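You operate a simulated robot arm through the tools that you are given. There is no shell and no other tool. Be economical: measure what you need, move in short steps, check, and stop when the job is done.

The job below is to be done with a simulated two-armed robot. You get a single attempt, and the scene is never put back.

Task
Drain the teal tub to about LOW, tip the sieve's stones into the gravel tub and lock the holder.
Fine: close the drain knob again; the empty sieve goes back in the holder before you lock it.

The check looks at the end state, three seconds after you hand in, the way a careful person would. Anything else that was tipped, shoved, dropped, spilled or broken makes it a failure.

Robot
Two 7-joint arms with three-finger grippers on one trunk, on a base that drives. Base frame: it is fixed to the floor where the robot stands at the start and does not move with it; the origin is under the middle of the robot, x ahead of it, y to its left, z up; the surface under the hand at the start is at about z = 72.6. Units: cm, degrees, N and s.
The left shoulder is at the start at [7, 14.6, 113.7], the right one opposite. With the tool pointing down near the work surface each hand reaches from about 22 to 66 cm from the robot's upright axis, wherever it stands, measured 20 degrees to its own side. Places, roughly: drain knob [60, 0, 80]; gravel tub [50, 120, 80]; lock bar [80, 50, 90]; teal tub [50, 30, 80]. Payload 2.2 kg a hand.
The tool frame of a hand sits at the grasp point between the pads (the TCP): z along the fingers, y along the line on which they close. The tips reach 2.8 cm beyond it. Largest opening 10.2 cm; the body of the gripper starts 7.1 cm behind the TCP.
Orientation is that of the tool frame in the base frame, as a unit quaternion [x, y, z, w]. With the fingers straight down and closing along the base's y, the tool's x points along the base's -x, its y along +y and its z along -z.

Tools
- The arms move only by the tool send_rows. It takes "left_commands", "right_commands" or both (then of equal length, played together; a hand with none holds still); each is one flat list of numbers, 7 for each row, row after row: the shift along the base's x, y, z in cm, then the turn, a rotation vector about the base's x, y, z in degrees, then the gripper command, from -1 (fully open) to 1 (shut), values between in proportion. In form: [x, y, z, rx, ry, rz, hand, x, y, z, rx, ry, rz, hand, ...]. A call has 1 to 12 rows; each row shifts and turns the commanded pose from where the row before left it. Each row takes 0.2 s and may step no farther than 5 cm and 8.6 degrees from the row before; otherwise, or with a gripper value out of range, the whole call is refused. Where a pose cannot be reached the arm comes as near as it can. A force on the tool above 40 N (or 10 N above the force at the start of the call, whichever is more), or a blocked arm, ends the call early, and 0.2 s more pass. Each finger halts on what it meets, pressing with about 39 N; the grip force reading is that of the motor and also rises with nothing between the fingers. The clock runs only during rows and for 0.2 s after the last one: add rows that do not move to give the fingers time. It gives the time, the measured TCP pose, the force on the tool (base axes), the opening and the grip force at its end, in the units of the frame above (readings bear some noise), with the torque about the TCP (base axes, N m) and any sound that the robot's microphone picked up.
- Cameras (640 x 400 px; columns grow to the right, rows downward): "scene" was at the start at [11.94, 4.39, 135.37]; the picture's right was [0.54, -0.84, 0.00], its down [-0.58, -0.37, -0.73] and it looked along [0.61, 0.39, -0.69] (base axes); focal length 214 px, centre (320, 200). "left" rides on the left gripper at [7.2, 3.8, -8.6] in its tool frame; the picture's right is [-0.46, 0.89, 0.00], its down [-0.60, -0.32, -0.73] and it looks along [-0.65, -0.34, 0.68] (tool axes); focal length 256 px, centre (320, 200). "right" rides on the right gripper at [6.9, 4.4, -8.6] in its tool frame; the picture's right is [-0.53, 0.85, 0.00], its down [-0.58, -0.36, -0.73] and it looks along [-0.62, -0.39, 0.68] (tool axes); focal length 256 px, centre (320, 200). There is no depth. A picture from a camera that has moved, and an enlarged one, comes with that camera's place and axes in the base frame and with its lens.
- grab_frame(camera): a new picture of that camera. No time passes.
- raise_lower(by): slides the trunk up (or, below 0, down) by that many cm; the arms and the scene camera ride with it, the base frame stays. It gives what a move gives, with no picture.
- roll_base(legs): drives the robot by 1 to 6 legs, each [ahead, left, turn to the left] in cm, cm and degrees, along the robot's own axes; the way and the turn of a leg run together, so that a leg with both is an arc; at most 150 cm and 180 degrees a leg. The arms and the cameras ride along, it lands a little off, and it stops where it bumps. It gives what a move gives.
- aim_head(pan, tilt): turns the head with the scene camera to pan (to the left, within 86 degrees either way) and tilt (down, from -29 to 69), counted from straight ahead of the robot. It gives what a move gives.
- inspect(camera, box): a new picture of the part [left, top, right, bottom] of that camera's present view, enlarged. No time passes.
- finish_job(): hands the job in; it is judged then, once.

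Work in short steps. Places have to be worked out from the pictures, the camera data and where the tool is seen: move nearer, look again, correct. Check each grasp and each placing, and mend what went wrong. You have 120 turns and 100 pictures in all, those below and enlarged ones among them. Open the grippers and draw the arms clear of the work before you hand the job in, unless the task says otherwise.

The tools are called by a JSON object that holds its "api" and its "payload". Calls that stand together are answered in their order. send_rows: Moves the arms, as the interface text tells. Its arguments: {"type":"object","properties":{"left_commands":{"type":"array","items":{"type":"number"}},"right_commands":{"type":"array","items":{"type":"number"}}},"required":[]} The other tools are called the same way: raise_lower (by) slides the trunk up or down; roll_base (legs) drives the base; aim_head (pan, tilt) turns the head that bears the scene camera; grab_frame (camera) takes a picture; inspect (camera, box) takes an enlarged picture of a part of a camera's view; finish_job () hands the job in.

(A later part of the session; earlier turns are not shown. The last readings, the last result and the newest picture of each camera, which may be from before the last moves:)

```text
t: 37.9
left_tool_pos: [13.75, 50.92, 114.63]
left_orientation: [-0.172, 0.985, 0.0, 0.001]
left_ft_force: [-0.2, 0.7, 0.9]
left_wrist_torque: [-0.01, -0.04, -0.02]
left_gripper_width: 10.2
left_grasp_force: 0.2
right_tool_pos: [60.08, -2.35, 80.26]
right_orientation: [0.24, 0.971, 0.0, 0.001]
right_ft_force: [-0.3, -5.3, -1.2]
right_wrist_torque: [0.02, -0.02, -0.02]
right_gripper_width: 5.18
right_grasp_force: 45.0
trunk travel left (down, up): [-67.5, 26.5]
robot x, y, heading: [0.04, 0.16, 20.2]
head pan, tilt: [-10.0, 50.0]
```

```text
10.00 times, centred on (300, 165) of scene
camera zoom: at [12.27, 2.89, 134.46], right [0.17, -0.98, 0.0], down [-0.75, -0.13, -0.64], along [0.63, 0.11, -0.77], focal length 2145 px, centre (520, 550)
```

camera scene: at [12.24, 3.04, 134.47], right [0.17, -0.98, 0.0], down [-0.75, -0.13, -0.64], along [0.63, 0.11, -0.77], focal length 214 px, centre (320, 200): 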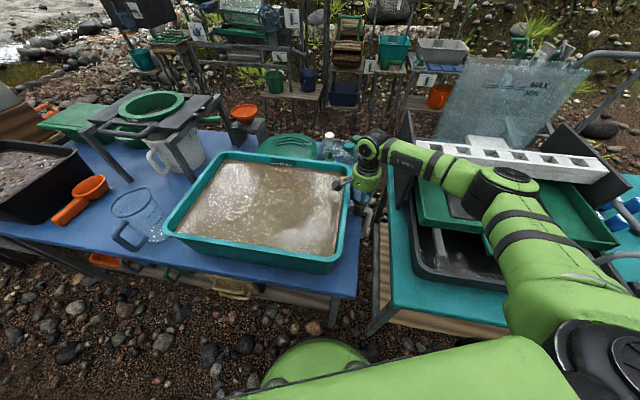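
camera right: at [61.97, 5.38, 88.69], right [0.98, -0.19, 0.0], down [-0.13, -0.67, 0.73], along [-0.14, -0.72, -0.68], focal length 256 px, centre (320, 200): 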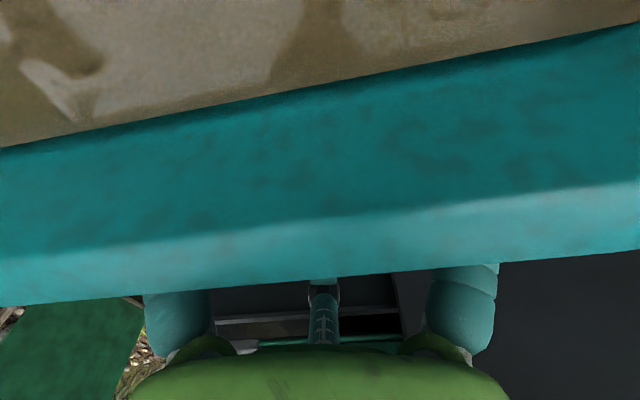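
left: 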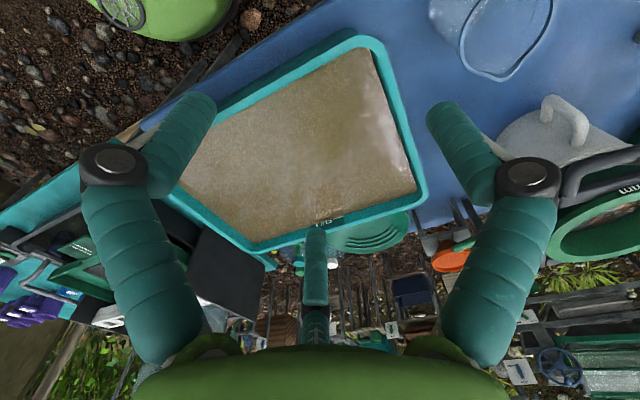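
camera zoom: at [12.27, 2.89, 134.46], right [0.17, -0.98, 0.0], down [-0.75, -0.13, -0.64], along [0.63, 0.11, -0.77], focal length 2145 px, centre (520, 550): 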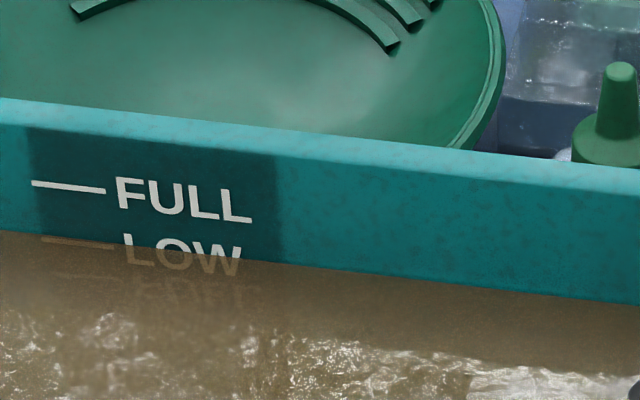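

The waterline is just above LOW, so I close the knob now, turning back slightly past the start to seat it.

{"api": "send_rows", "payload": {"right_commands": [0, 0, 0, 0, 0, 0, 1, 0, 0, 0, 0, 0, 0, 1, 0, 0, 0, 0, 0, -8.2, 1, 0, 0, 0, 0, 0, -8.2, 1, 0, 0, 0, 0, 0, -8.2, 1, 0, 0, 0, 0, 0, -8.2, 1, 0, 0, 0, 0, 0, -8.2, 1, 0, 0, 0, 0, 0, -2.5, 1, 0, 0, 0, 0, 0, 0, 1]}}

{"api": "inspect", "payload": {"camera": "scene", "box": [270, 145, 330, 185]}}

{"api": "inspect", "payload": {"camera": "scene", "box": [320, 160, 400, 230]}}

```text
t: 39.9
left_tool_pos: [13.87, 50.74, 114.56]
left_orientation: [-0.173, 0.985, 0.001, 0.0]
left_ft_force: [-0.1, 0.6, -0.6]
left_wrist_torque: [0.01, 0.0, 0.03]
left_gripper_width: 10.2
left_grasp_force: 0.0
right_tool_pos: [60.1, -2.28, 80.15]
right_orientation: [0.583, 0.813, -0.001, -0.001]
right_ft_force: [2.9, -7.4, -5.0]
right_wrist_torque: [-0.06, -0.19, 1.12]
right_gripper_width: 5.2
right_grasp_force: 44.6
trunk travel left (down, up): [-67.5, 26.5]
robot x, y, heading: [0.04, 0.01, 19.9]
head pan, tilt: [-10.0, 50.0]
```

```text
10.00 times, centred on (300, 165) of scene
camera zoom: at [12.41, 2.84, 134.45], right [0.17, -0.98, 0.0], down [-0.76, -0.13, -0.64], along [0.63, 0.11, -0.77], focal length 2145 px, centre (520, 550)
```

zoom: 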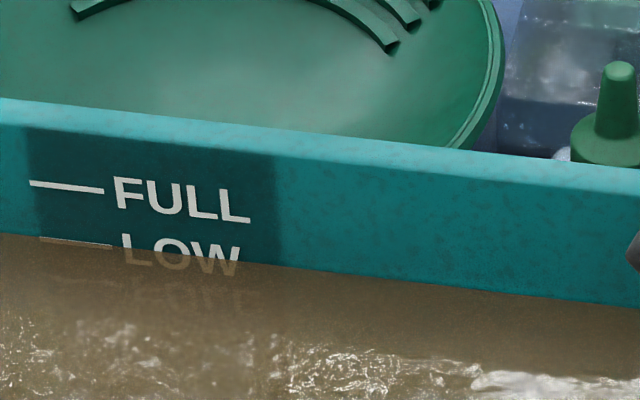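

```text
5.71 times, centred on (360, 195) of scene
camera zoom: at [12.41, 2.84, 134.45], right [0.17, -0.98, 0.0], down [-0.76, -0.13, -0.64], along [0.63, 0.11, -0.77], focal length 1226 px, centre (91, 229)
```

zoom: 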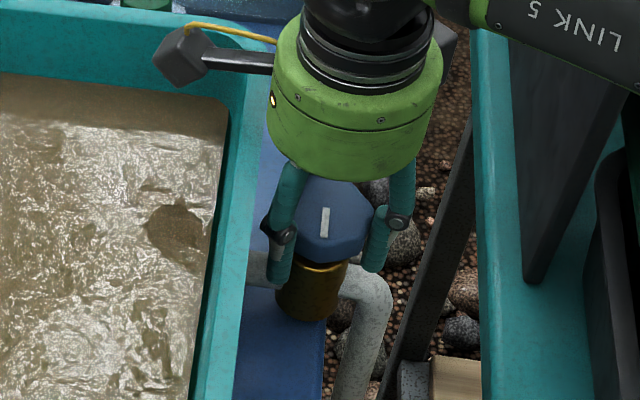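

The level sits at the LOW line and a torque of 1.1 N·m shows the valve on its stop. I'll release and lift straight up.

{"api": "send_rows", "payload": {"right_commands": [0, 0, 0, 0, 0, 1.5, -0.3, 0, 0, 0, 0, 0, 0, -0.6, 0, 0, 0, 0, 0, 0, -0.6, 0, 0, 3, 0, 0, 0, -0.6, 0, 0, 4, 0, 0, 0, -0.6, 0, 0, 4, 0, 0, 0, -0.6, 0, 0, 4, 0, 0, 0, -0.6, 0, 0, 4, 0, 0, 0, -0.6, 0, 0, 4, 0, 0, 0, -0.6, 0, 0, 0, 0, 0, 0, -0.6]}}

{"api": "inspect", "payload": {"camera": "scene", "box": [320, 160, 400, 230]}}

{"api": "inspect", "payload": {"camera": "scene", "box": [270, 145, 330, 185]}}

```text
t: 42.1
left_tool_pos: [13.8, 50.92, 114.64]
left_orientation: [-0.172, 0.985, 0.0, 0.0]
left_ft_force: [-0.2, 0.3, -0.1]
left_wrist_torque: [0.0, 0.02, -0.01]
left_gripper_width: 10.21
left_grasp_force: 0.1
right_tool_pos: [59.93, -2.48, 103.3]
right_orientation: [0.573, 0.82, -0.001, 0.0]
right_ft_force: [0.1, 0.8, -0.2]
right_wrist_torque: [0.03, 0.02, -0.03]
right_gripper_width: 8.15
right_grasp_force: 0.0
trunk travel left (down, up): [-67.5, 26.5]
robot x, y, heading: [0.26, 0.08, 19.6]
head pan, tilt: [-10.0, 50.0]
```

```text
5.71 times, centred on (360, 195) of scene
camera zoom: at [12.32, 2.96, 134.46], right [0.17, -0.98, 0.0], down [-0.75, -0.13, -0.64], along [0.63, 0.11, -0.77], focal length 1226 px, centre (91, 229)
```

zoom: 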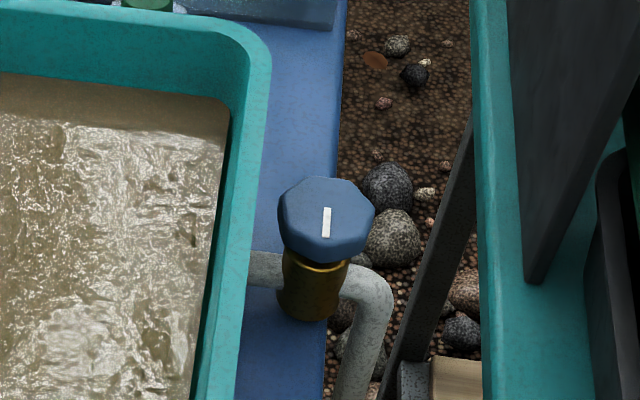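

```text
10.00 times, centred on (300, 165) of scene
camera zoom: at [12.32, 2.96, 134.46], right [0.17, -0.98, 0.0], down [-0.75, -0.13, -0.64], along [0.63, 0.11, -0.77], focal length 2145 px, centre (520, 550)
```

zoom: 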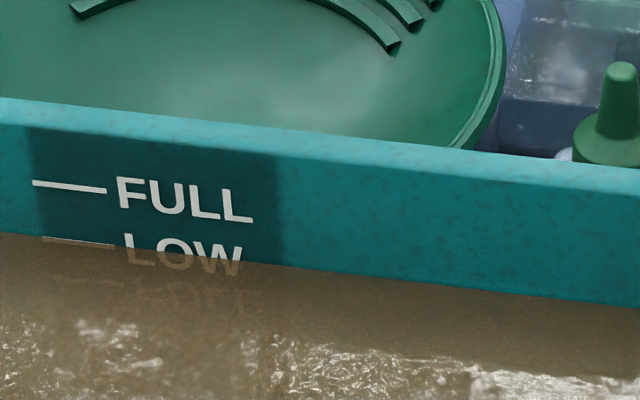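

Draining is done: the mark is back in place and the level is steady at LOW. I'll retract the right hand and drive left to see the sieve holder and the gravel tub.

{"api": "send_rows", "payload": {"right_commands": [-3.5, -1, 2, 0, 0, 8, -1, -3.5, -1, 2, 0, 0, 8, -1, -3.5, -1, 2, 0, 0, 8, -1, -3.5, -1, 2, 0, 0, 8, -1, -3.5, -1, 1, 0, 0, 8, -1, -3.5, -1, 1, 0, 0, 8, -1, -2, -1, 0, 0, 0, 8, -1, 0, 0, 0, 0, 0, 8, -1, 0, 0, 0, 0, 0, 0, -1]}}

{"api": "roll_base", "payload": {"legs": [[0, 0, -20], [0, 68, 0]]}}

{"api": "aim_head", "payload": {"pan": 15, "tilt": 40}}

{"api": "grab_frame", "payload": {"camera": "scene"}}

{"api": "grab_frame", "payload": {"camera": "left"}}

```text
t: 44.1
left_tool_pos: [13.76, 50.94, 114.55]
left_orientation: [-0.173, 0.985, 0.0, 0.0]
left_ft_force: [0.4, -0.7, 0.6]
left_wrist_torque: [-0.01, 0.0, 0.01]
left_gripper_width: 10.21
left_grasp_force: 0.0
right_tool_pos: [37.04, -9.28, 113.37]
right_orientation: [0.05, 0.999, 0.0, 0.001]
right_ft_force: [0.5, -0.5, 0.4]
right_wrist_torque: [0.02, -0.01, 0.0]
right_gripper_width: 10.22
right_grasp_force: 0.0
trunk travel left (down, up): [-67.5, 26.5]
robot x, y, heading: [0.18, -0.16, 20.2]
head pan, tilt: [-10.0, 50.0]
```

```text
t: 49.0
left_tool_pos: [30.5, 111.68, 114.6]
left_orientation: [-0.001, 1.0, 0.0, 0.0]
left_ft_force: [-0.2, -0.6, 0.3]
left_wrist_torque: [-0.02, -0.01, 0.02]
left_gripper_width: 10.22
left_grasp_force: 0.0
right_tool_pos: [31.88, 47.33, 113.31]
right_orientation: [0.223, 0.975, 0.0, 0.0]
right_ft_force: [-0.9, -0.5, 0.4]
right_wrist_torque: [0.0, 0.0, 0.03]
right_gripper_width: 10.21
right_grasp_force: 0.0
trunk travel left (down, up): [-67.5, 26.5]
robot x, y, heading: [0.28, 68.62, 0.3]
head pan, tilt: [-10.0, 50.0]
```

```text
t: 49.9
left_tool_pos: [30.5, 111.86, 114.57]
left_orientation: [-0.001, 1.0, 0.0, -0.001]
left_ft_force: [0.1, 0.2, 0.0]
left_wrist_torque: [-0.01, 0.01, 0.02]
left_gripper_width: 10.18
left_grasp_force: 0.0
right_tool_pos: [31.71, 47.31, 113.36]
right_orientation: [0.223, 0.975, 0.0, 0.0]
right_ft_force: [-0.4, -0.1, -0.4]
right_wrist_torque: [0.02, -0.02, 0.01]
right_gripper_width: 10.2
right_grasp_force: 0.0
trunk travel left (down, up): [-67.5, 26.5]
robot x, y, heading: [0.26, 68.15, 0.3]
head pan, tilt: [15.0, 40.0]
```

```text
63 pictures are left
camera scene: at [13.34, 70.73, 135.88], right [0.26, -0.97, 0.0], down [-0.62, -0.17, -0.77], along [0.74, 0.2, -0.64], focal length 214 px, centre (320, 200)
```

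scene: 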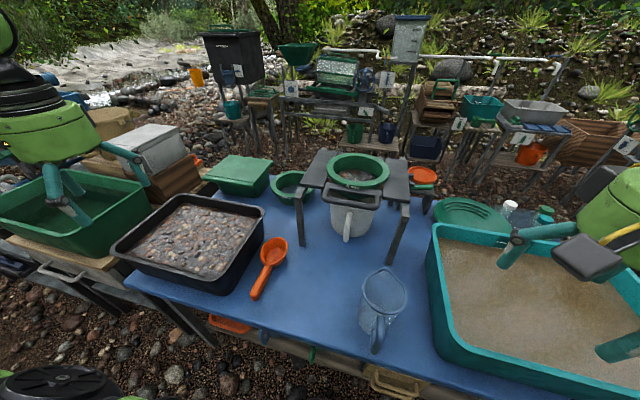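

```text
62 pictures are left
camera left: at [23.22, 115.68, 123.19], right [0.46, 0.89, 0.0], down [0.6, -0.32, 0.73], along [0.65, -0.34, -0.68], focal length 256 px, centre (320, 200)
```

left: 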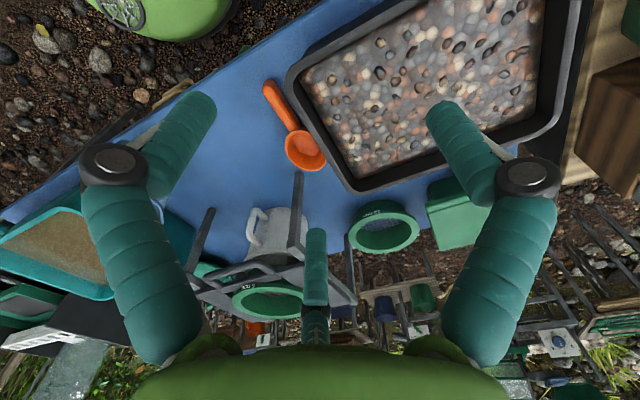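

Now the gravel tub and the holder are in full view. I'll enlarge the holder from both cameras.

{"api": "inspect", "payload": {"camera": "scene", "box": [280, 130, 450, 240]}}

{"api": "inspect", "payload": {"camera": "left", "box": [170, 200, 400, 340]}}

{"api": "grab_frame", "payload": {"camera": "right"}}

```text
3.64 times, centred on (365, 185) of scene
camera zoom: at [13.34, 70.73, 135.88], right [0.26, -0.97, 0.0], down [-0.62, -0.17, -0.77], along [0.74, 0.2, -0.64], focal length 780 px, centre (156, 254)
```

zoom: 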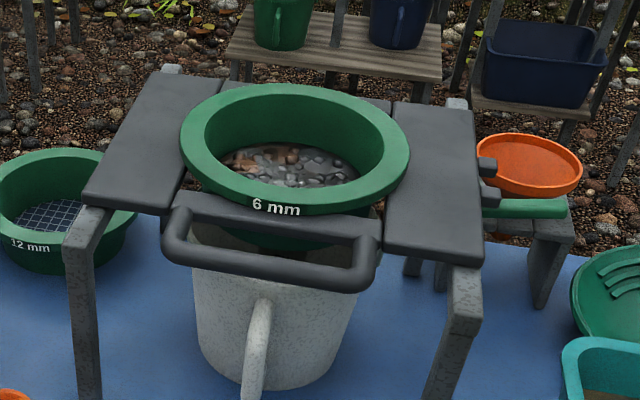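

```text
2.78 times, centred on (285, 270) of left
camera zoom: at [23.22, 115.68, 123.19], right [0.46, 0.89, 0.0], down [0.6, -0.32, 0.73], along [0.65, -0.34, -0.68], focal length 712 px, centre (417, 5)
```

zoom: 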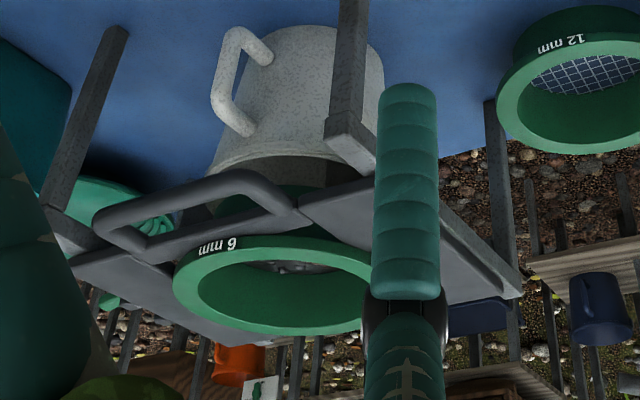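

```text
59 pictures are left
camera right: at [27.57, 54.19, 121.93], right [0.85, 0.53, 0.0], down [0.36, -0.58, 0.73], along [0.39, -0.62, -0.68], focal length 256 px, centre (320, 200)
```

right: 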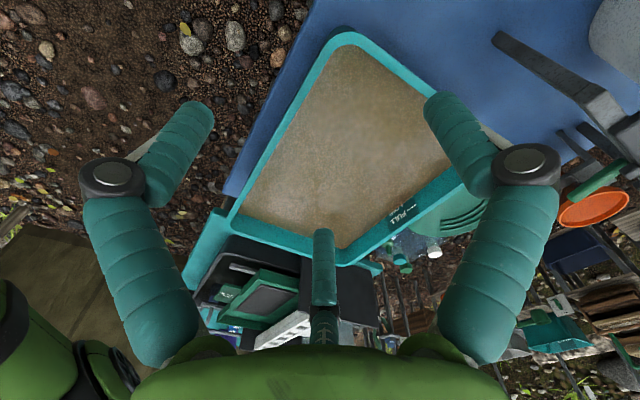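

The sieve (6 mm) has a grey loop handle towards me, and a green bar with guides at the right plate looks like the lock. I'll zoom in on the lock and the handle.

{"api": "inspect", "payload": {"camera": "scene", "box": [385, 150, 445, 190]}}

{"api": "inspect", "payload": {"camera": "scene", "box": [315, 170, 395, 225]}}

```text
10.00 times, centred on (415, 170) of scene
camera zoom: at [13.34, 70.73, 135.88], right [0.26, -0.97, 0.0], down [-0.62, -0.17, -0.77], along [0.74, 0.2, -0.64], focal length 2145 px, centre (-630, 500)
```

zoom: 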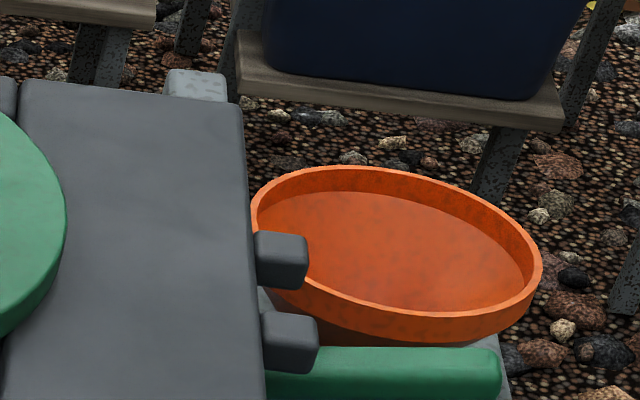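

```text
7.27 times, centred on (355, 198) of scene
camera zoom: at [13.34, 70.73, 135.88], right [0.26, -0.97, 0.0], down [-0.62, -0.17, -0.77], along [0.74, 0.2, -0.64], focal length 1560 px, centre (66, 218)
```

zoom: 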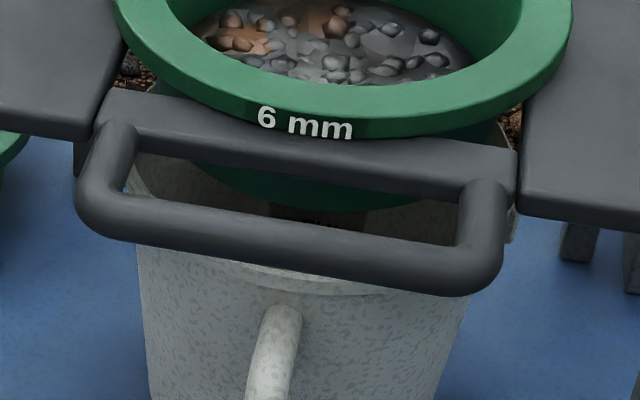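

It isn't clear whether the loop handle belongs to the sieve or the holder, since the spare 12 mm sieve has none. I'll bring the left hand's camera near to see.

{"api": "send_rows", "payload": {"left_commands": [3, -3.5, 0, 0, 0, 0, -1, 3, -3.5, 0, 0, 0, 0, -1, 3, -3.5, 0, 0, 0, 0, -1, 3, -3.5, 0, 0, 0, 0, -1, 3, -3.5, 0, 0, 0, 0, -1, 3, -3.5, 0, 0, 0, 0, -1, 3, -3.5, 0, 0, 0, 0, -1, 3, -3, 0, 0, 0, 0, -1, 2, 0, 0, 0, 0, 0, -1, 0, 0, 0, 0, 0, 0, -1]}}

{"api": "grab_frame", "payload": {"camera": "left"}}

```text
t: 52.1
left_tool_pos: [51.68, 87.7, 114.21]
left_orientation: [-0.003, 1.0, -0.001, 0.0]
left_ft_force: [0.3, -0.1, 0.3]
left_wrist_torque: [-0.01, 0.04, 0.02]
left_gripper_width: 10.19
left_grasp_force: 0.2
left hand out of reach, approached as far as the arm can: row 8, 9
right_tool_pos: [32.03, 47.35, 113.29]
right_orientation: [0.222, 0.975, -0.001, 0.0]
right_ft_force: [0.5, 0.5, -0.5]
right_wrist_torque: [-0.01, 0.01, -0.01]
right_gripper_width: 10.2
right_grasp_force: 0.0
trunk travel left (down, up): [-67.5, 26.5]
robot x, y, heading: [0.4, 68.44, 0.1]
head pan, tilt: [15.0, 40.0]
```

```text
56 pictures are left
camera left: at [44.38, 91.59, 122.82], right [0.46, 0.89, 0.0], down [0.61, -0.31, 0.73], along [0.65, -0.34, -0.68], focal length 256 px, centre (320, 200)
```

left: 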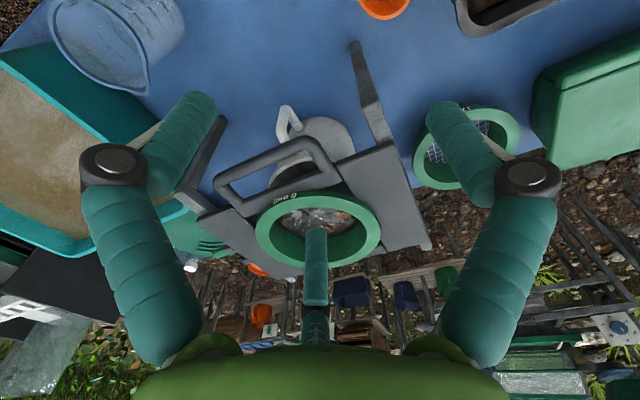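

{"api": "inspect", "payload": {"camera": "left", "box": [190, 120, 440, 280]}}

```text
2.50 times, centred on (315, 200) of left
camera zoom: at [44.38, 91.59, 122.82], right [0.46, 0.89, 0.0], down [0.61, -0.31, 0.73], along [0.65, -0.34, -0.68], focal length 640 px, centre (332, 200)
```

zoom: 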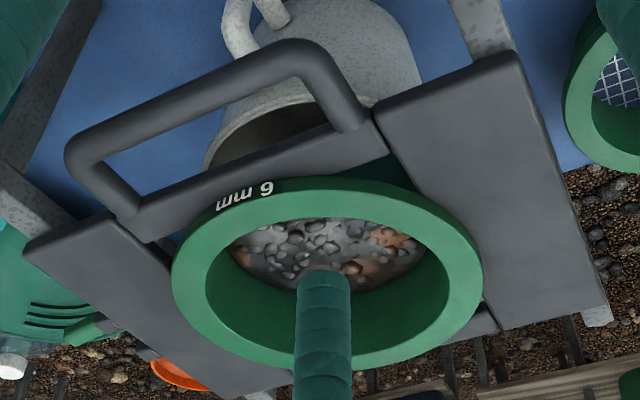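

The plank with the loop handle looks like a piece of the sieve resting between the two side plates. From both views the handle bar runs along y at about [60.5, 74.6, 95.5] and is roughly 2 cm thick. I'll pull back and turn the left hand to point forward, with its single finger on top.

{"api": "send_rows", "payload": {"left_commands": [-4, 0, 1, 0, 0, 0, -1, -4, 0, 0, 0, 0, 0, -1, -4, 0, 0, 0, 0, 0, -1, -2, 0, 0, 4.62, -4.62, -4.62, -1, 0, 0, 0, 4.62, -4.62, -4.62, -1, 0, 0, 0, 4.62, -4.62, -4.62, -1, 0, 0, 0, 4.62, -4.62, -4.62, -1, 0, 0, 0, 4.62, -4.62, -4.62, -1, 0, 0, 0, 4.62, -4.62, -4.62, -1, 0, 0, 0, 4.62, -4.62, -4.62, -1, 0, 0, 0, 4.62, -4.62, -4.62, -1, 0, 0, 0, 0, 0, 0, -1]}}

```text
t: 54.7
left_tool_pos: [37.67, 87.34, 115.43]
left_orientation: [0.307, 0.848, 0.306, 0.306]
left_ft_force: [-0.3, -0.7, -0.1]
left_wrist_torque: [0.0, 0.0, 0.01]
left_gripper_width: 10.2
left_grasp_force: 0.1
right_tool_pos: [31.82, 47.37, 113.32]
right_orientation: [0.222, 0.975, -0.001, 0.0]
right_ft_force: [-0.4, 0.9, 0.3]
right_wrist_torque: [-0.03, 0.0, -0.01]
right_gripper_width: 10.19
right_grasp_force: 0.1
trunk travel left (down, up): [-67.5, 26.5]
robot x, y, heading: [0.15, 68.53, 0.3]
head pan, tilt: [15.0, 40.0]
```

Halfway there. I'll finish the remaining 56° and come down and towards y≈75 while staying short of the handle.

{"api": "send_rows", "payload": {"left_commands": [0, -1, 0, 4.62, -4.62, -4.62, -1, 0, -1, 0, 4.62, -4.62, -4.62, -1, 0, -1.5, -1, 4.62, -4.62, -4.62, -1, 0, -1.5, -2, 4.62, -4.62, -4.62, -1, 0, -1.5, -2, 4.62, -4.62, -4.62, -1, 0, -1.5, -2, 4.62, -4.62, -4.62, -1, 0, -1.5, -2, 4.62, -4.62, -4.62, -1, 0, -1.5, -2, 0, 0, 0, -1, 0, -1.5, -2, 0, 0, 0, -1, 0, 0, 0, 0, 0, 0, -1]}}

{"api": "grab_frame", "payload": {"camera": "left"}}

{"api": "grab_frame", "payload": {"camera": "scene"}}

```text
t: 56.9
left_tool_pos: [49.65, 79.12, 111.47]
left_orientation: [0.5, 0.5, 0.5, 0.5]
left_ft_force: [0.2, -0.2, 0.6]
left_wrist_torque: [-0.02, 0.0, -0.01]
left_gripper_width: 10.21
left_grasp_force: 0.0
left hand out of reach, approached as far as the arm can: row 1, 2, 3, 4, 5, 6, 7, 8, 9
right_tool_pos: [31.72, 47.25, 113.42]
right_orientation: [0.222, 0.975, 0.001, -0.001]
right_ft_force: [-0.6, 0.5, -0.6]
right_wrist_torque: [0.03, -0.03, 0.01]
right_gripper_width: 10.19
right_grasp_force: 0.1
trunk travel left (down, up): [-67.5, 26.5]
robot x, y, heading: [0.35, 68.86, 0.0]
head pan, tilt: [15.0, 40.0]
```

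```text
54 pictures are left
camera left: at [41.04, 86.48, 115.35], right [0.0, -0.46, 0.89], down [-0.73, -0.6, -0.32], along [0.68, -0.65, -0.34], focal length 256 px, centre (320, 200)
```

left: 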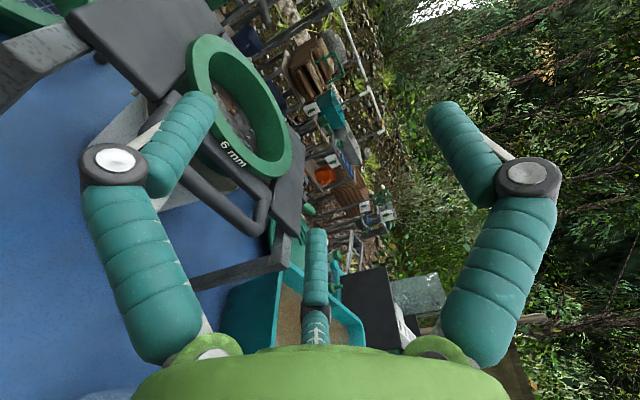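

```text
53 pictures are left
camera scene: at [13.33, 70.74, 135.88], right [0.26, -0.97, 0.0], down [-0.62, -0.17, -0.77], along [0.74, 0.2, -0.64], focal length 214 px, centre (320, 200)
```

scene: 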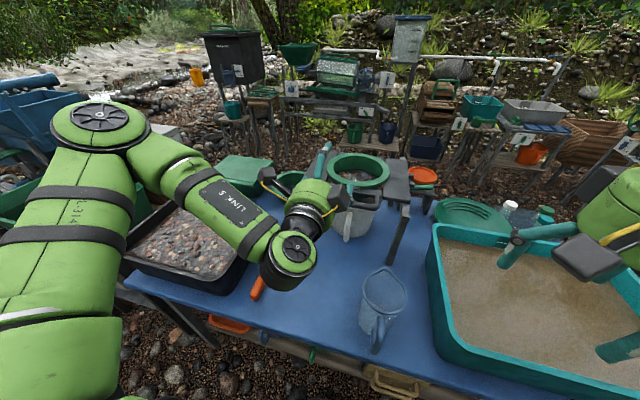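

At this yaw the arm is cramped close to the body. I'll back the robot off 14 cm, then bring the hand down to the handle height.

{"api": "roll_base", "payload": {"legs": [[-14, 0, 0]]}}

{"api": "send_rows", "payload": {"left_commands": [1, -0.5, -2, 0, 0, 0, -1, 1, -0.5, -2, 0, 0, 0, -1, 1, -0.5, -2, 0, 0, 0, -1, 1, -0.5, -2, 0, 0, 0, -1, 1, -0.5, -2, 0, 0, 0, -1, 1, -0.5, -2, 0, 0, 0, -1, 1, -0.5, -2, 0, 0, 0, -1, 1, -0.5, -1, 0, 0, 0, -1, 0, 0, 0, 0, 0, 0, -1]}}

{"api": "grab_frame", "payload": {"camera": "left"}}

{"api": "grab_frame", "payload": {"camera": "scene"}}

```text
t: 58.2
left_tool_pos: [35.83, 79.01, 111.58]
left_orientation: [0.502, 0.499, 0.498, 0.501]
left_ft_force: [0.1, 0.6, -0.1]
left_wrist_torque: [0.05, -0.02, -0.01]
left_gripper_width: 10.18
left_grasp_force: 0.0
right_tool_pos: [17.73, 47.12, 113.3]
right_orientation: [0.224, 0.975, -0.001, -0.002]
right_ft_force: [-0.2, 0.3, 0.1]
right_wrist_torque: [0.03, 0.02, 0.03]
right_gripper_width: 10.23
right_grasp_force: 0.0
trunk travel left (down, up): [-67.5, 26.5]
robot x, y, heading: [-14.16, 68.88, 0.0]
head pan, tilt: [15.0, 40.0]
```

```text
t: 60.2
left_tool_pos: [43.31, 84.28, 103.41]
left_orientation: [0.502, 0.498, 0.499, 0.501]
left_ft_force: [-0.8, -0.2, -1.1]
left_wrist_torque: [-0.01, 0.03, 0.0]
left_gripper_width: 10.22
left_grasp_force: 0.1
left hand out of reach, approached as far as the arm can: row 1, 2, 3, 4, 5, 6, 7, 8
right_tool_pos: [17.7, 47.23, 113.38]
right_orientation: [0.225, 0.974, -0.001, -0.001]
right_ft_force: [-0.8, -0.2, -1.5]
right_wrist_torque: [-0.03, 0.0, 0.0]
right_gripper_width: 10.2
right_grasp_force: 0.0
trunk travel left (down, up): [-67.5, 26.5]
robot x, y, heading: [-14.07, 68.59, 0.0]
head pan, tilt: [15.0, 40.0]
```

```text
52 pictures are left
camera left: at [34.75, 91.65, 107.28], right [0.0, -0.46, 0.89], down [-0.74, -0.6, -0.32], along [0.68, -0.65, -0.34], focal length 256 px, centre (320, 200)
```

left: 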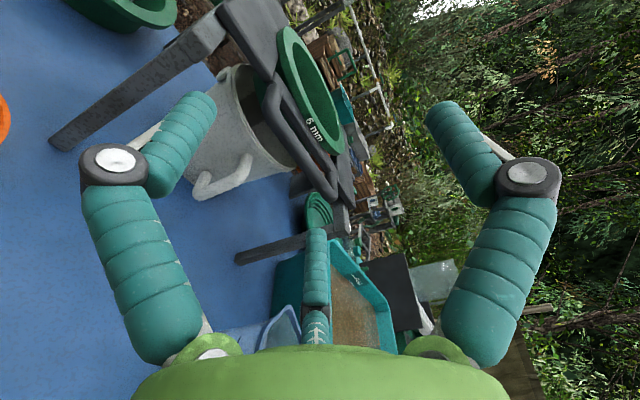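

```text
51 pictures are left
camera scene: at [-0.73, 70.7, 135.88], right [0.26, -0.97, 0.0], down [-0.62, -0.16, -0.77], along [0.74, 0.2, -0.64], focal length 214 px, centre (320, 200)
```

scene: 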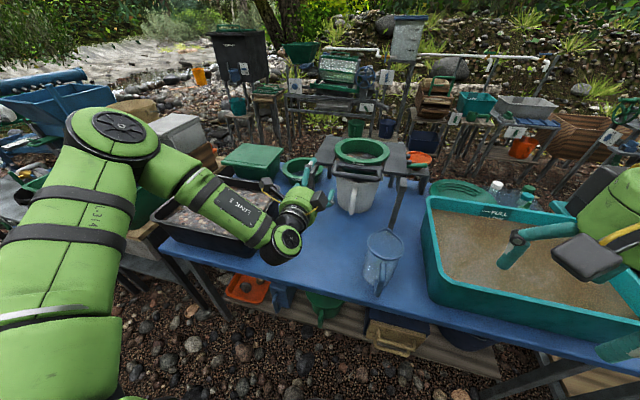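

This roll is near a wrist limit: mirrored from the right hand, the left prefers the opposite roll. I'll roll the hand 180° about its pointing axis, which also gives room for the tipping turn later.

{"api": "send_rows", "payload": {"left_commands": [0, 0, 0, -8.5, 0, 0, -1, 0, 0, 0, -8.5, 0, 0, -1, 0, 0, 0, -8.5, 0, 0, -1, 0, 0, 0, -8.5, 0, 0, -1, 0, 0, 0, -8.5, 0, 0, -1, 0, 0, 0, -8.5, 0, 0, -1, 0, 0, 0, -8.5, 0, 0, -1, 0, 0, 0, -8.5, 0, 0, -1, 0, 0, 0, -8.5, 0, 0, -1, 0, 0, 0, -8.5, 0, 0, -1, 0, 0, 0, -8.5, 0, 0, -1, 0, 0, 0, -8.5, 0, 0, -1]}}

{"api": "send_rows", "payload": {"left_commands": [0, 0, 0, -8.5, 0, 0, -1, 0, 0, 0, -8.5, 0, 0, -1, 0, 0, 0, -8.5, 0, 0, -1, 0, 0, 0, -8.5, 0, 0, -1, 0, 0, 0, -8.5, 0, 0, -1, 0, 0, 0, -8.5, 0, 0, -1, 0, 0, 0, -8.5, 0, 0, -1, 0, 0, 0, -8.5, 0, 0, -1, 0, 0, 0, -8.5, 0, 0, -1, 0, 0, 0, 0, 0, 0, -1]}}

```text
t: 62.8
left_tool_pos: [43.38, 84.48, 103.49]
left_orientation: [-0.075, 0.702, -0.076, 0.704]
left_ft_force: [0.1, 0.6, 0.0]
left_wrist_torque: [0.01, -0.01, 0.0]
left_gripper_width: 10.18
left_grasp_force: 0.0
right_tool_pos: [17.7, 47.22, 113.38]
right_orientation: [0.224, 0.975, -0.001, -0.001]
right_ft_force: [-0.8, -0.1, -0.2]
right_wrist_torque: [0.01, 0.04, 0.0]
right_gripper_width: 10.21
right_grasp_force: 0.0
trunk travel left (down, up): [-67.5, 26.5]
robot x, y, heading: [-13.59, 68.54, -0.1]
head pan, tilt: [15.0, 40.0]
```

```text
t: 65.0
left_tool_pos: [40.17, 92.55, 121.88]
left_orientation: [-0.494, 0.511, -0.489, 0.506]
left_ft_force: [-0.1, -0.2, 0.3]
left_wrist_torque: [-0.01, -0.02, 0.03]
left_gripper_width: 10.19
left_grasp_force: 0.1
left hand out of reach, approached as far as the arm can: row 4, 5, 6, 7, 8, 9
right_tool_pos: [17.75, 47.02, 113.34]
right_orientation: [0.225, 0.974, -0.001, -0.001]
right_ft_force: [0.0, 0.3, 0.4]
right_wrist_torque: [0.02, 0.02, 0.05]
right_gripper_width: 10.21
right_grasp_force: 0.1
trunk travel left (down, up): [-67.5, 26.5]
robot x, y, heading: [-13.92, 68.79, -0.0]
head pan, tilt: [15.0, 40.0]
```

Pointing forward hits limits in either roll, so I'll use a top-down grasp instead. First I test, empty-handed, whether a roll about x (the tipping motion) is reachable from fingers-down with yaw 90°.

{"api": "send_rows", "payload": {"left_commands": [-0.5, 0, 0, 0, 8.2, 0, -1, -0.5, 0, 0, 0, 8.2, 0, -1, -0.5, 0, 0, 0, 8.2, 0, -1, 0, 0, 0, 0, 8.2, 0, -1, 0, 0, 0, 0, 8.2, 0, -1, 0, 0, 0, 0, 8.2, 0, -1, 0, 0, 0, 0, 8.2, 0, -1, 0, 0, 0, 0, 8.2, 0, -1, 0, 0, 0, 0, 8.2, 0, -1, 0, 0, 0, 0, 8.2, 0, -1, 0, 0, 0, 0, 8.0, 0, -1, 0, 0, 0, 0, 0, 0, -1]}}

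{"api": "send_rows", "payload": {"left_commands": [0, 0, 0, -8.5, 0, 0, -1, 0, 0, 0, -8.5, 0, 0, -1, 0, 0, 0, -8.5, 0, 0, -1, 0, 0, 0, -8.5, 0, 0, -1, 0, 0, 0, -8.5, 0, 0, -1, 0, 0, 0, -8.5, 0, 0, -1, 0, 0, 0, -8.5, 0, 0, -1, 0, 0, 0, -8.5, 0, 0, -1, 0, 0, 0, -8.5, 0, 0, -1, 0, 0, 0, -8.5, 0, 0, -1, 0, 0, 0, -8.5, 0, 0, -1, 0, 0, 0, 0, 0, 0, -1]}}

{"api": "grab_frame", "payload": {"camera": "scene"}}

```text
t: 67.6
left_tool_pos: [36.98, 93.17, 121.07]
left_orientation: [-0.698, 0.716, 0.0, 0.002]
left_ft_force: [0.0, 0.7, 0.6]
left_wrist_torque: [0.03, -0.01, 0.03]
left_gripper_width: 10.19
left_grasp_force: 0.0
left hand out of reach, approached as far as the arm can: row 11
right_tool_pos: [17.47, 47.2, 113.42]
right_orientation: [0.224, 0.974, -0.001, 0.001]
right_ft_force: [0.2, -0.6, 0.4]
right_wrist_torque: [0.04, -0.01, 0.01]
right_gripper_width: 10.18
right_grasp_force: 0.1
trunk travel left (down, up): [-67.5, 26.5]
robot x, y, heading: [-14.07, 68.56, -0.1]
head pan, tilt: [15.0, 40.0]
```

```text
t: 70.2
left_tool_pos: [36.36, 92.94, 121.81]
left_orientation: [-0.574, 0.586, -0.411, -0.398]
left_ft_force: [-0.8, 0.4, -0.1]
left_wrist_torque: [0.01, 0.0, 0.01]
left_gripper_width: 10.19
left_grasp_force: 0.1
left hand out of reach, approached as far as the arm can: row 9, 10, 11
right_tool_pos: [17.65, 47.12, 113.3]
right_orientation: [0.223, 0.975, 0.0, -0.001]
right_ft_force: [0.4, 1.0, 0.2]
right_wrist_torque: [0.0, -0.03, 0.0]
right_gripper_width: 10.2
right_grasp_force: 0.0
trunk travel left (down, up): [-67.5, 26.5]
robot x, y, heading: [-14.27, 68.45, -0.3]
head pan, tilt: [15.0, 40.0]
```

```text
50 pictures are left
camera scene: at [-0.74, 70.69, 135.88], right [0.26, -0.97, 0.0], down [-0.62, -0.16, -0.77], along [0.74, 0.2, -0.64], focal length 214 px, centre (320, 200)
```

scene: 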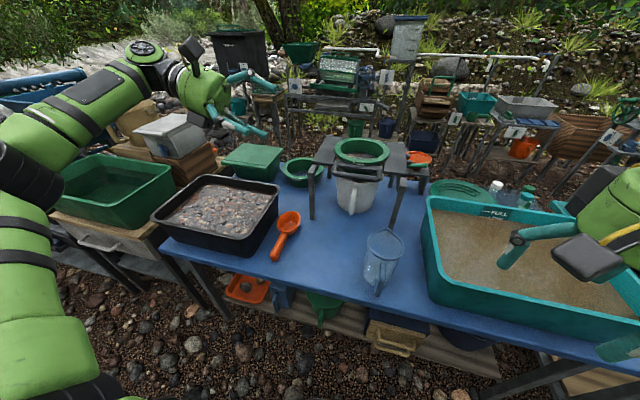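

The roll reached about 70° here. I'll see if a nearer, further-left position allows more.

{"api": "send_rows", "payload": {"left_commands": [-2, 3, -1, 0, 0, 0, -1, -3, 3, -1, 0, 0, 0, -1, -3, 3, -1, -8.5, 0, 0, -1, -2, 3, -1, -8.5, 0, 0, -1, -1, 0, 0, -8.5, 0, 0, -1, 0, 0, 0, -8.5, 0, 0, -1, 0, 0, 0, -8.5, 0, 0, -1, 0, 0, 0, -8.5, 0, 0, -1, 0, 0, 0, 0, 0, 0, -1]}}

```text
t: 72.2
left_tool_pos: [22.91, 107.15, 118.26]
left_orientation: [0.424, -0.366, 0.613, 0.558]
left_ft_force: [-0.5, 0.2, -0.2]
left_wrist_torque: [-0.01, 0.0, 0.0]
left_gripper_width: 10.19
left_grasp_force: 0.0
left hand out of reach, approached as far as the arm can: row 3, 4, 5, 6
right_tool_pos: [17.7, 47.25, 113.4]
right_orientation: [0.224, 0.975, -0.001, 0.0]
right_ft_force: [-0.8, -0.2, -0.6]
right_wrist_torque: [-0.01, -0.01, 0.0]
right_gripper_width: 10.21
right_grasp_force: 0.0
trunk travel left (down, up): [-67.5, 26.5]
robot x, y, heading: [-14.04, 68.52, -0.2]
head pan, tilt: [15.0, 40.0]
```

That works: about 112° of roll at this spot, so I'll tip here. I unroll the hand, return it towards the handle side and drive the base forward and right so the bar is in reach.

{"api": "send_rows", "payload": {"left_commands": [0, 0, 0, 8.5, 0, 0, -1, 0, 0, 0, 8.5, 0, 0, -1, 0, 0, 0, 8.5, 0, 0, -1, 0, 0, 0, 8.5, 0, 0, -1, 0, 0, 0, 8.5, 0, 0, -1, 0, 0, 0, 8.5, 0, 0, -1, 0, 0, 0, 8.5, 0, 0, -1, 0, 0, 0, 8.5, 0, 0, -1, 0, 0, 0, 8.5, 0, 0, -1, 0, 0, 0, 8.5, 0, 0, -1, 0, 0, 0, 8.5, 0, 0, -1, 0, 0, 0, 8.5, 0, 0, -1]}}

{"api": "send_rows", "payload": {"left_commands": [0, 0, 0, 8.5, 0, 0, -1, 3, -4, 0, 0, 0, 0, -1, 3, -4, 0, 0, 0, 0, -1, 3, -4, 0, 0, 0, 0, -1, 3, -4, 0, 0, 0, 0, -1, 3, -4, 0, 0, 0, 0, -1, 2, -3, 0, 0, 0, 0, -1, 0, 0, 0, 0, 0, 0, -1]}}

{"api": "roll_base", "payload": {"legs": [[0, -6, 0], [15, 0, 0]]}}

{"api": "grab_frame", "payload": {"camera": "left"}}

```text
t: 74.8
left_tool_pos: [22.85, 107.02, 118.22]
left_orientation: [-0.7, 0.707, -0.098, -0.019]
left_ft_force: [-0.1, 0.3, 0.0]
left_wrist_torque: [0.02, 0.0, -0.04]
left_gripper_width: 10.22
left_grasp_force: 0.0
right_tool_pos: [17.76, 47.08, 113.33]
right_orientation: [0.224, 0.974, 0.0, -0.001]
right_ft_force: [0.1, 0.6, 0.3]
right_wrist_torque: [0.02, 0.0, -0.01]
right_gripper_width: 10.18
right_grasp_force: 0.0
trunk travel left (down, up): [-67.5, 26.5]
robot x, y, heading: [-13.96, 68.68, -0.2]
head pan, tilt: [15.0, 40.0]
```

```text
t: 76.6
left_tool_pos: [39.5, 84.07, 118.5]
left_orientation: [-0.7, 0.712, -0.047, 0.032]
left_ft_force: [-0.2, 0.3, 0.2]
left_wrist_torque: [-0.04, -0.04, -0.01]
left_gripper_width: 10.22
left_grasp_force: 0.0
right_tool_pos: [17.58, 47.29, 113.43]
right_orientation: [0.224, 0.975, -0.001, 0.0]
right_ft_force: [0.5, 1.1, -0.5]
right_wrist_torque: [-0.05, 0.0, 0.04]
right_gripper_width: 10.2
right_grasp_force: 0.2
trunk travel left (down, up): [-67.5, 26.5]
robot x, y, heading: [-13.99, 68.32, 0.1]
head pan, tilt: [15.0, 40.0]
```

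```text
t: 78.6
left_tool_pos: [54.01, 78.05, 118.54]
left_orientation: [-0.7, 0.712, -0.047, 0.032]
left_ft_force: [0.1, -0.2, 0.1]
left_wrist_torque: [0.0, -0.05, -0.02]
left_gripper_width: 10.2
left_grasp_force: 0.0
right_tool_pos: [32.29, 41.32, 113.53]
right_orientation: [0.223, 0.975, 0.0, 0.001]
right_ft_force: [0.7, 0.1, -0.1]
right_wrist_torque: [-0.02, -0.05, -0.01]
right_gripper_width: 10.23
right_grasp_force: 0.2
trunk travel left (down, up): [-67.5, 26.5]
robot x, y, heading: [0.79, 62.57, 0.2]
head pan, tilt: [15.0, 40.0]
```

```text
49 pictures are left
camera left: at [49.21, 71.25, 126.86], right [-0.87, 0.48, -0.11], down [0.24, 0.62, 0.75], along [0.43, 0.63, -0.65], focal length 256 px, centre (320, 200)
```

left: 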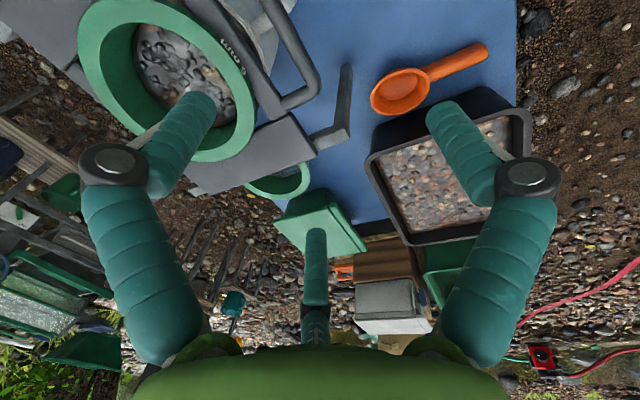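

The bar triangulates well to x≈61.2, y 66.5–82.7, z≈95.5, with the loop interior about 4 cm deep. I'll square the hand up and hover above the bar's middle.

{"api": "send_rows", "payload": {"left_commands": [1.5, -1, -2, 1.2, 6.4, 1, -1, 1.5, -1, -3, 0, 0, 0, -1, 1.5, -1, -3, 0, 0, 0, -1, 1.5, -0.4, -3, 0, 0, 0, -1, 1.2, 0, -2.5, 0, 0, 0, -1, 0, 0, 0, 0, 0, 0, -1]}}

{"api": "grab_frame", "payload": {"camera": "left"}}

{"api": "inspect", "payload": {"camera": "scene", "box": [280, 120, 450, 240]}}

```text
t: 80.0
left_tool_pos: [61.33, 74.6, 105.0]
left_orientation: [0.708, -0.706, 0.0, 0.0]
left_ft_force: [-0.2, 1.0, 0.9]
left_wrist_torque: [0.04, -0.02, 0.01]
left_gripper_width: 10.21
left_grasp_force: 0.0
right_tool_pos: [32.41, 41.25, 113.44]
right_orientation: [0.223, 0.975, 0.0, 0.0]
right_ft_force: [-0.2, 0.1, 0.2]
right_wrist_torque: [-0.01, -0.02, 0.02]
right_gripper_width: 10.17
right_grasp_force: 0.1
trunk travel left (down, up): [-67.5, 26.5]
robot x, y, heading: [0.99, 62.48, -0.1]
head pan, tilt: [15.0, 40.0]
```

```text
48 pictures are left
camera left: at [57.54, 67.47, 113.53], right [-0.89, 0.46, 0.0], down [0.32, 0.6, 0.73], along [0.34, 0.65, -0.68], focal length 256 px, centre (320, 200)
```

left: 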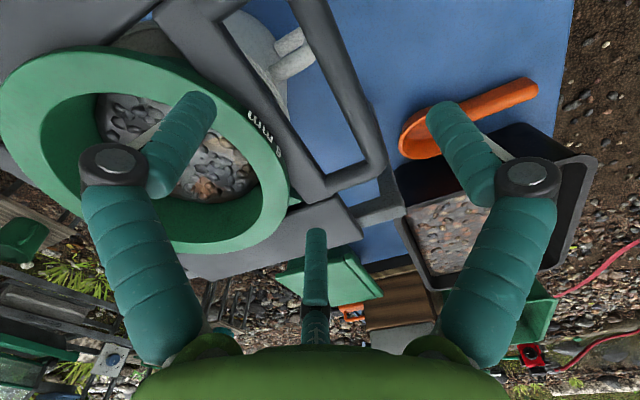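

```text
3.33 times, centred on (365, 180) of scene
camera zoom: at [14.0, 64.69, 135.89], right [0.26, -0.97, 0.0], down [-0.62, -0.17, -0.77], along [0.74, 0.2, -0.64], focal length 715 px, centre (170, 267)
```

zoom: 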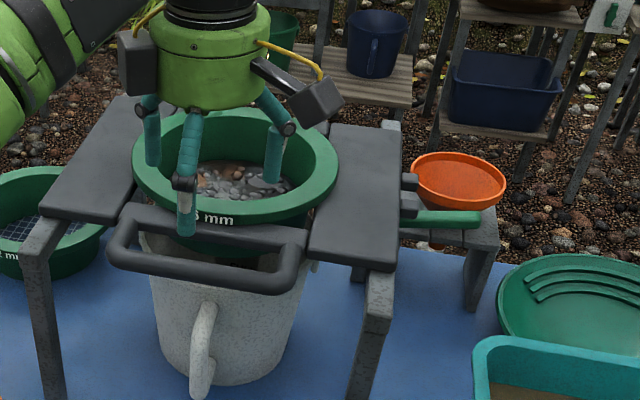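

Measured from this view, the bar is at x≈59.8, z≈96.7. I shift back 1.3 cm and descend to z≈96.2 with the fingers open.

{"api": "send_rows", "payload": {"left_commands": [-1.3, 0, -2, 0, 0, 0, -1, 0, 0, -2.5, 0, 0, 0, -1, 0, 0, -2.5, 0, 0, 0, -1, 0, 0, -1.8, 0, 0, 0, -1, 0, 0, 0, 0, 0, 0, -1]}}

{"api": "grab_frame", "payload": {"camera": "left"}}

{"api": "inspect", "payload": {"camera": "scene", "box": [300, 150, 400, 220]}}

```text
t: 81.2
left_tool_pos: [60.34, 74.83, 96.0]
left_orientation: [0.708, -0.706, 0.001, 0.0]
left_ft_force: [0.6, -0.2, 0.2]
left_wrist_torque: [0.0, 0.01, 0.01]
left_gripper_width: 10.17
left_grasp_force: 0.1
right_tool_pos: [32.55, 41.19, 113.39]
right_orientation: [0.222, 0.975, 0.0, 0.0]
right_ft_force: [0.6, 0.1, -0.4]
right_wrist_torque: [0.0, -0.03, -0.01]
right_gripper_width: 10.19
right_grasp_force: 0.1
trunk travel left (down, up): [-67.5, 26.5]
robot x, y, heading: [0.52, 62.89, 0.2]
head pan, tilt: [15.0, 40.0]
```

```text
46 pictures are left
camera left: at [56.52, 67.69, 104.62], right [-0.89, 0.46, 0.0], down [0.32, 0.6, 0.73], along [0.34, 0.65, -0.68], focal length 256 px, centre (320, 200)
```

left: 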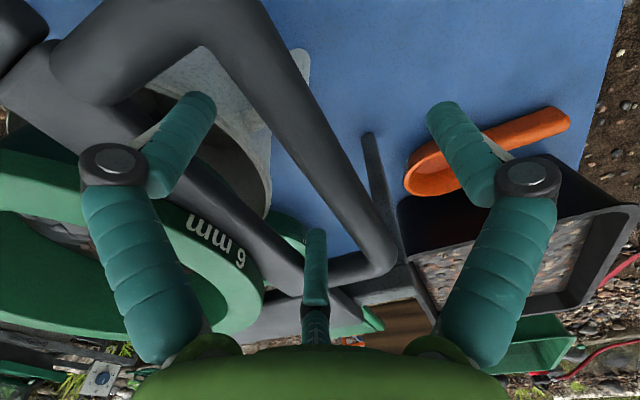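

```text
5.71 times, centred on (350, 185) of scene
camera zoom: at [14.03, 64.68, 135.88], right [0.26, -0.97, 0.0], down [-0.62, -0.17, -0.77], along [0.74, 0.2, -0.64], focal length 1226 px, centre (149, 286)
```

zoom: 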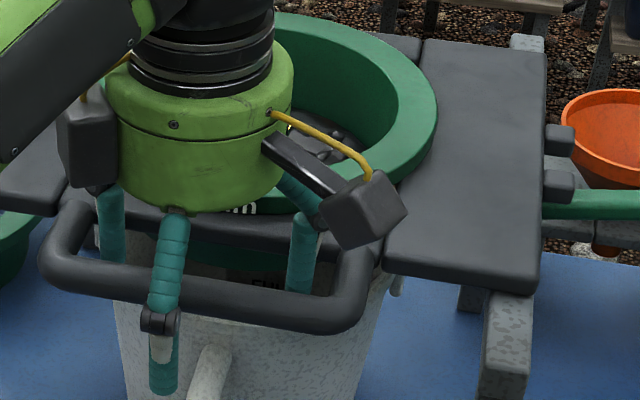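

One finger is in front of the bar and two are inside the loop. I close.

{"api": "send_rows", "payload": {"left_commands": [0, 0, 0, 0, 0, 0, 0, 0, 0, 0, 0, 0, 0, 1, 0, 0, 0, 0, 0, 0, 1, 0, 0, 0, 0, 0, 0, 1, 0, 0, 0, 0, 0, 0, 1]}}

{"api": "inspect", "payload": {"camera": "scene", "box": [300, 150, 400, 220]}}

```text
t: 82.4
left_tool_pos: [60.4, 74.88, 96.02]
left_orientation: [0.707, -0.707, 0.0, 0.0]
left_ft_force: [-0.1, 0.5, 1.0]
left_wrist_torque: [-0.01, -0.01, -0.08]
left_gripper_width: 2.82
left_grasp_force: 44.9
right_tool_pos: [32.42, 41.24, 113.4]
right_orientation: [0.223, 0.975, 0.0, 0.0]
right_ft_force: [-0.3, 0.0, 0.0]
right_wrist_torque: [0.0, -0.01, -0.03]
right_gripper_width: 10.2
right_grasp_force: 0.0
trunk travel left (down, up): [-67.5, 26.5]
robot x, y, heading: [0.87, 62.41, -0.1]
head pan, tilt: [15.0, 40.0]
```

```text
5.71 times, centred on (350, 185) of scene
camera zoom: at [14.03, 64.7, 135.88], right [0.26, -0.97, 0.0], down [-0.62, -0.17, -0.77], along [0.74, 0.2, -0.64], focal length 1226 px, centre (149, 286)
```

zoom: 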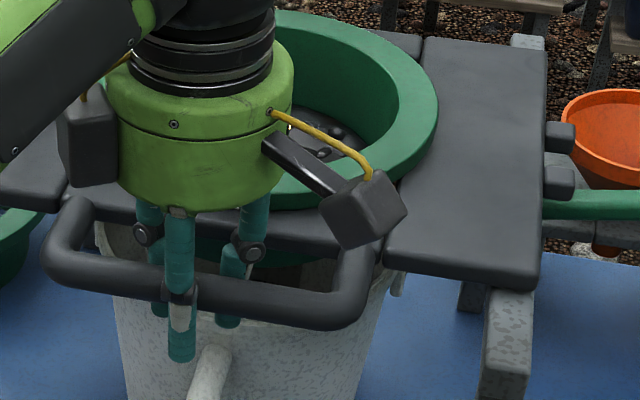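

The bar is held at 2.8 cm with almost no side force. I'll lift 1.5 cm gently and see what comes along.

{"api": "send_rows", "payload": {"left_commands": [0, 0, 0.4, 0, 0, 0, 1, 0, 0, 0.4, 0, 0, 0, 1, 0, 0, 0.4, 0, 0, 0, 1, 0, 0, 0.4, 0, 0, 0, 1, 0, 0, 0, 0, 0, 0, 1]}}

{"api": "inspect", "payload": {"camera": "scene", "box": [290, 140, 430, 230]}}

```text
t: 83.1
left_tool_pos: [60.1, 74.8, 96.03]
left_orientation: [0.708, -0.706, -0.008, 0.007]
left_ft_force: [-1.1, 0.1, -21.3]
left_wrist_torque: [-1.03, -0.25, -0.13]
left_gripper_width: 2.79
left_grasp_force: 44.8
right_tool_pos: [32.59, 41.23, 113.49]
right_orientation: [0.223, 0.975, -0.001, -0.001]
right_ft_force: [0.1, -0.5, 0.7]
right_wrist_torque: [0.0, -0.06, 0.06]
right_gripper_width: 10.18
right_grasp_force: 0.0
trunk travel left (down, up): [-67.5, 26.5]
robot x, y, heading: [0.85, 62.64, 0.0]
head pan, tilt: [15.0, 40.0]
stopped in row 3 (left hand): the force on the tool passed its limit at 42 N (the readings are from after the stop); the commanded pose is now the measured one
```

```text
4.44 times, centred on (360, 185) of scene
camera zoom: at [14.13, 64.8, 135.87], right [0.26, -0.97, 0.0], down [-0.62, -0.17, -0.77], along [0.74, 0.2, -0.64], focal length 953 px, centre (142, 267)
```

zoom: 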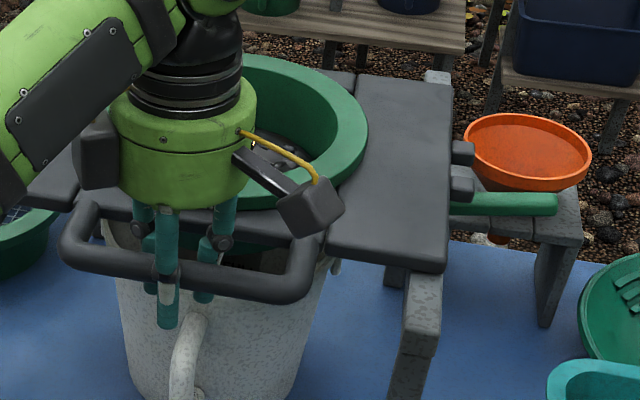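

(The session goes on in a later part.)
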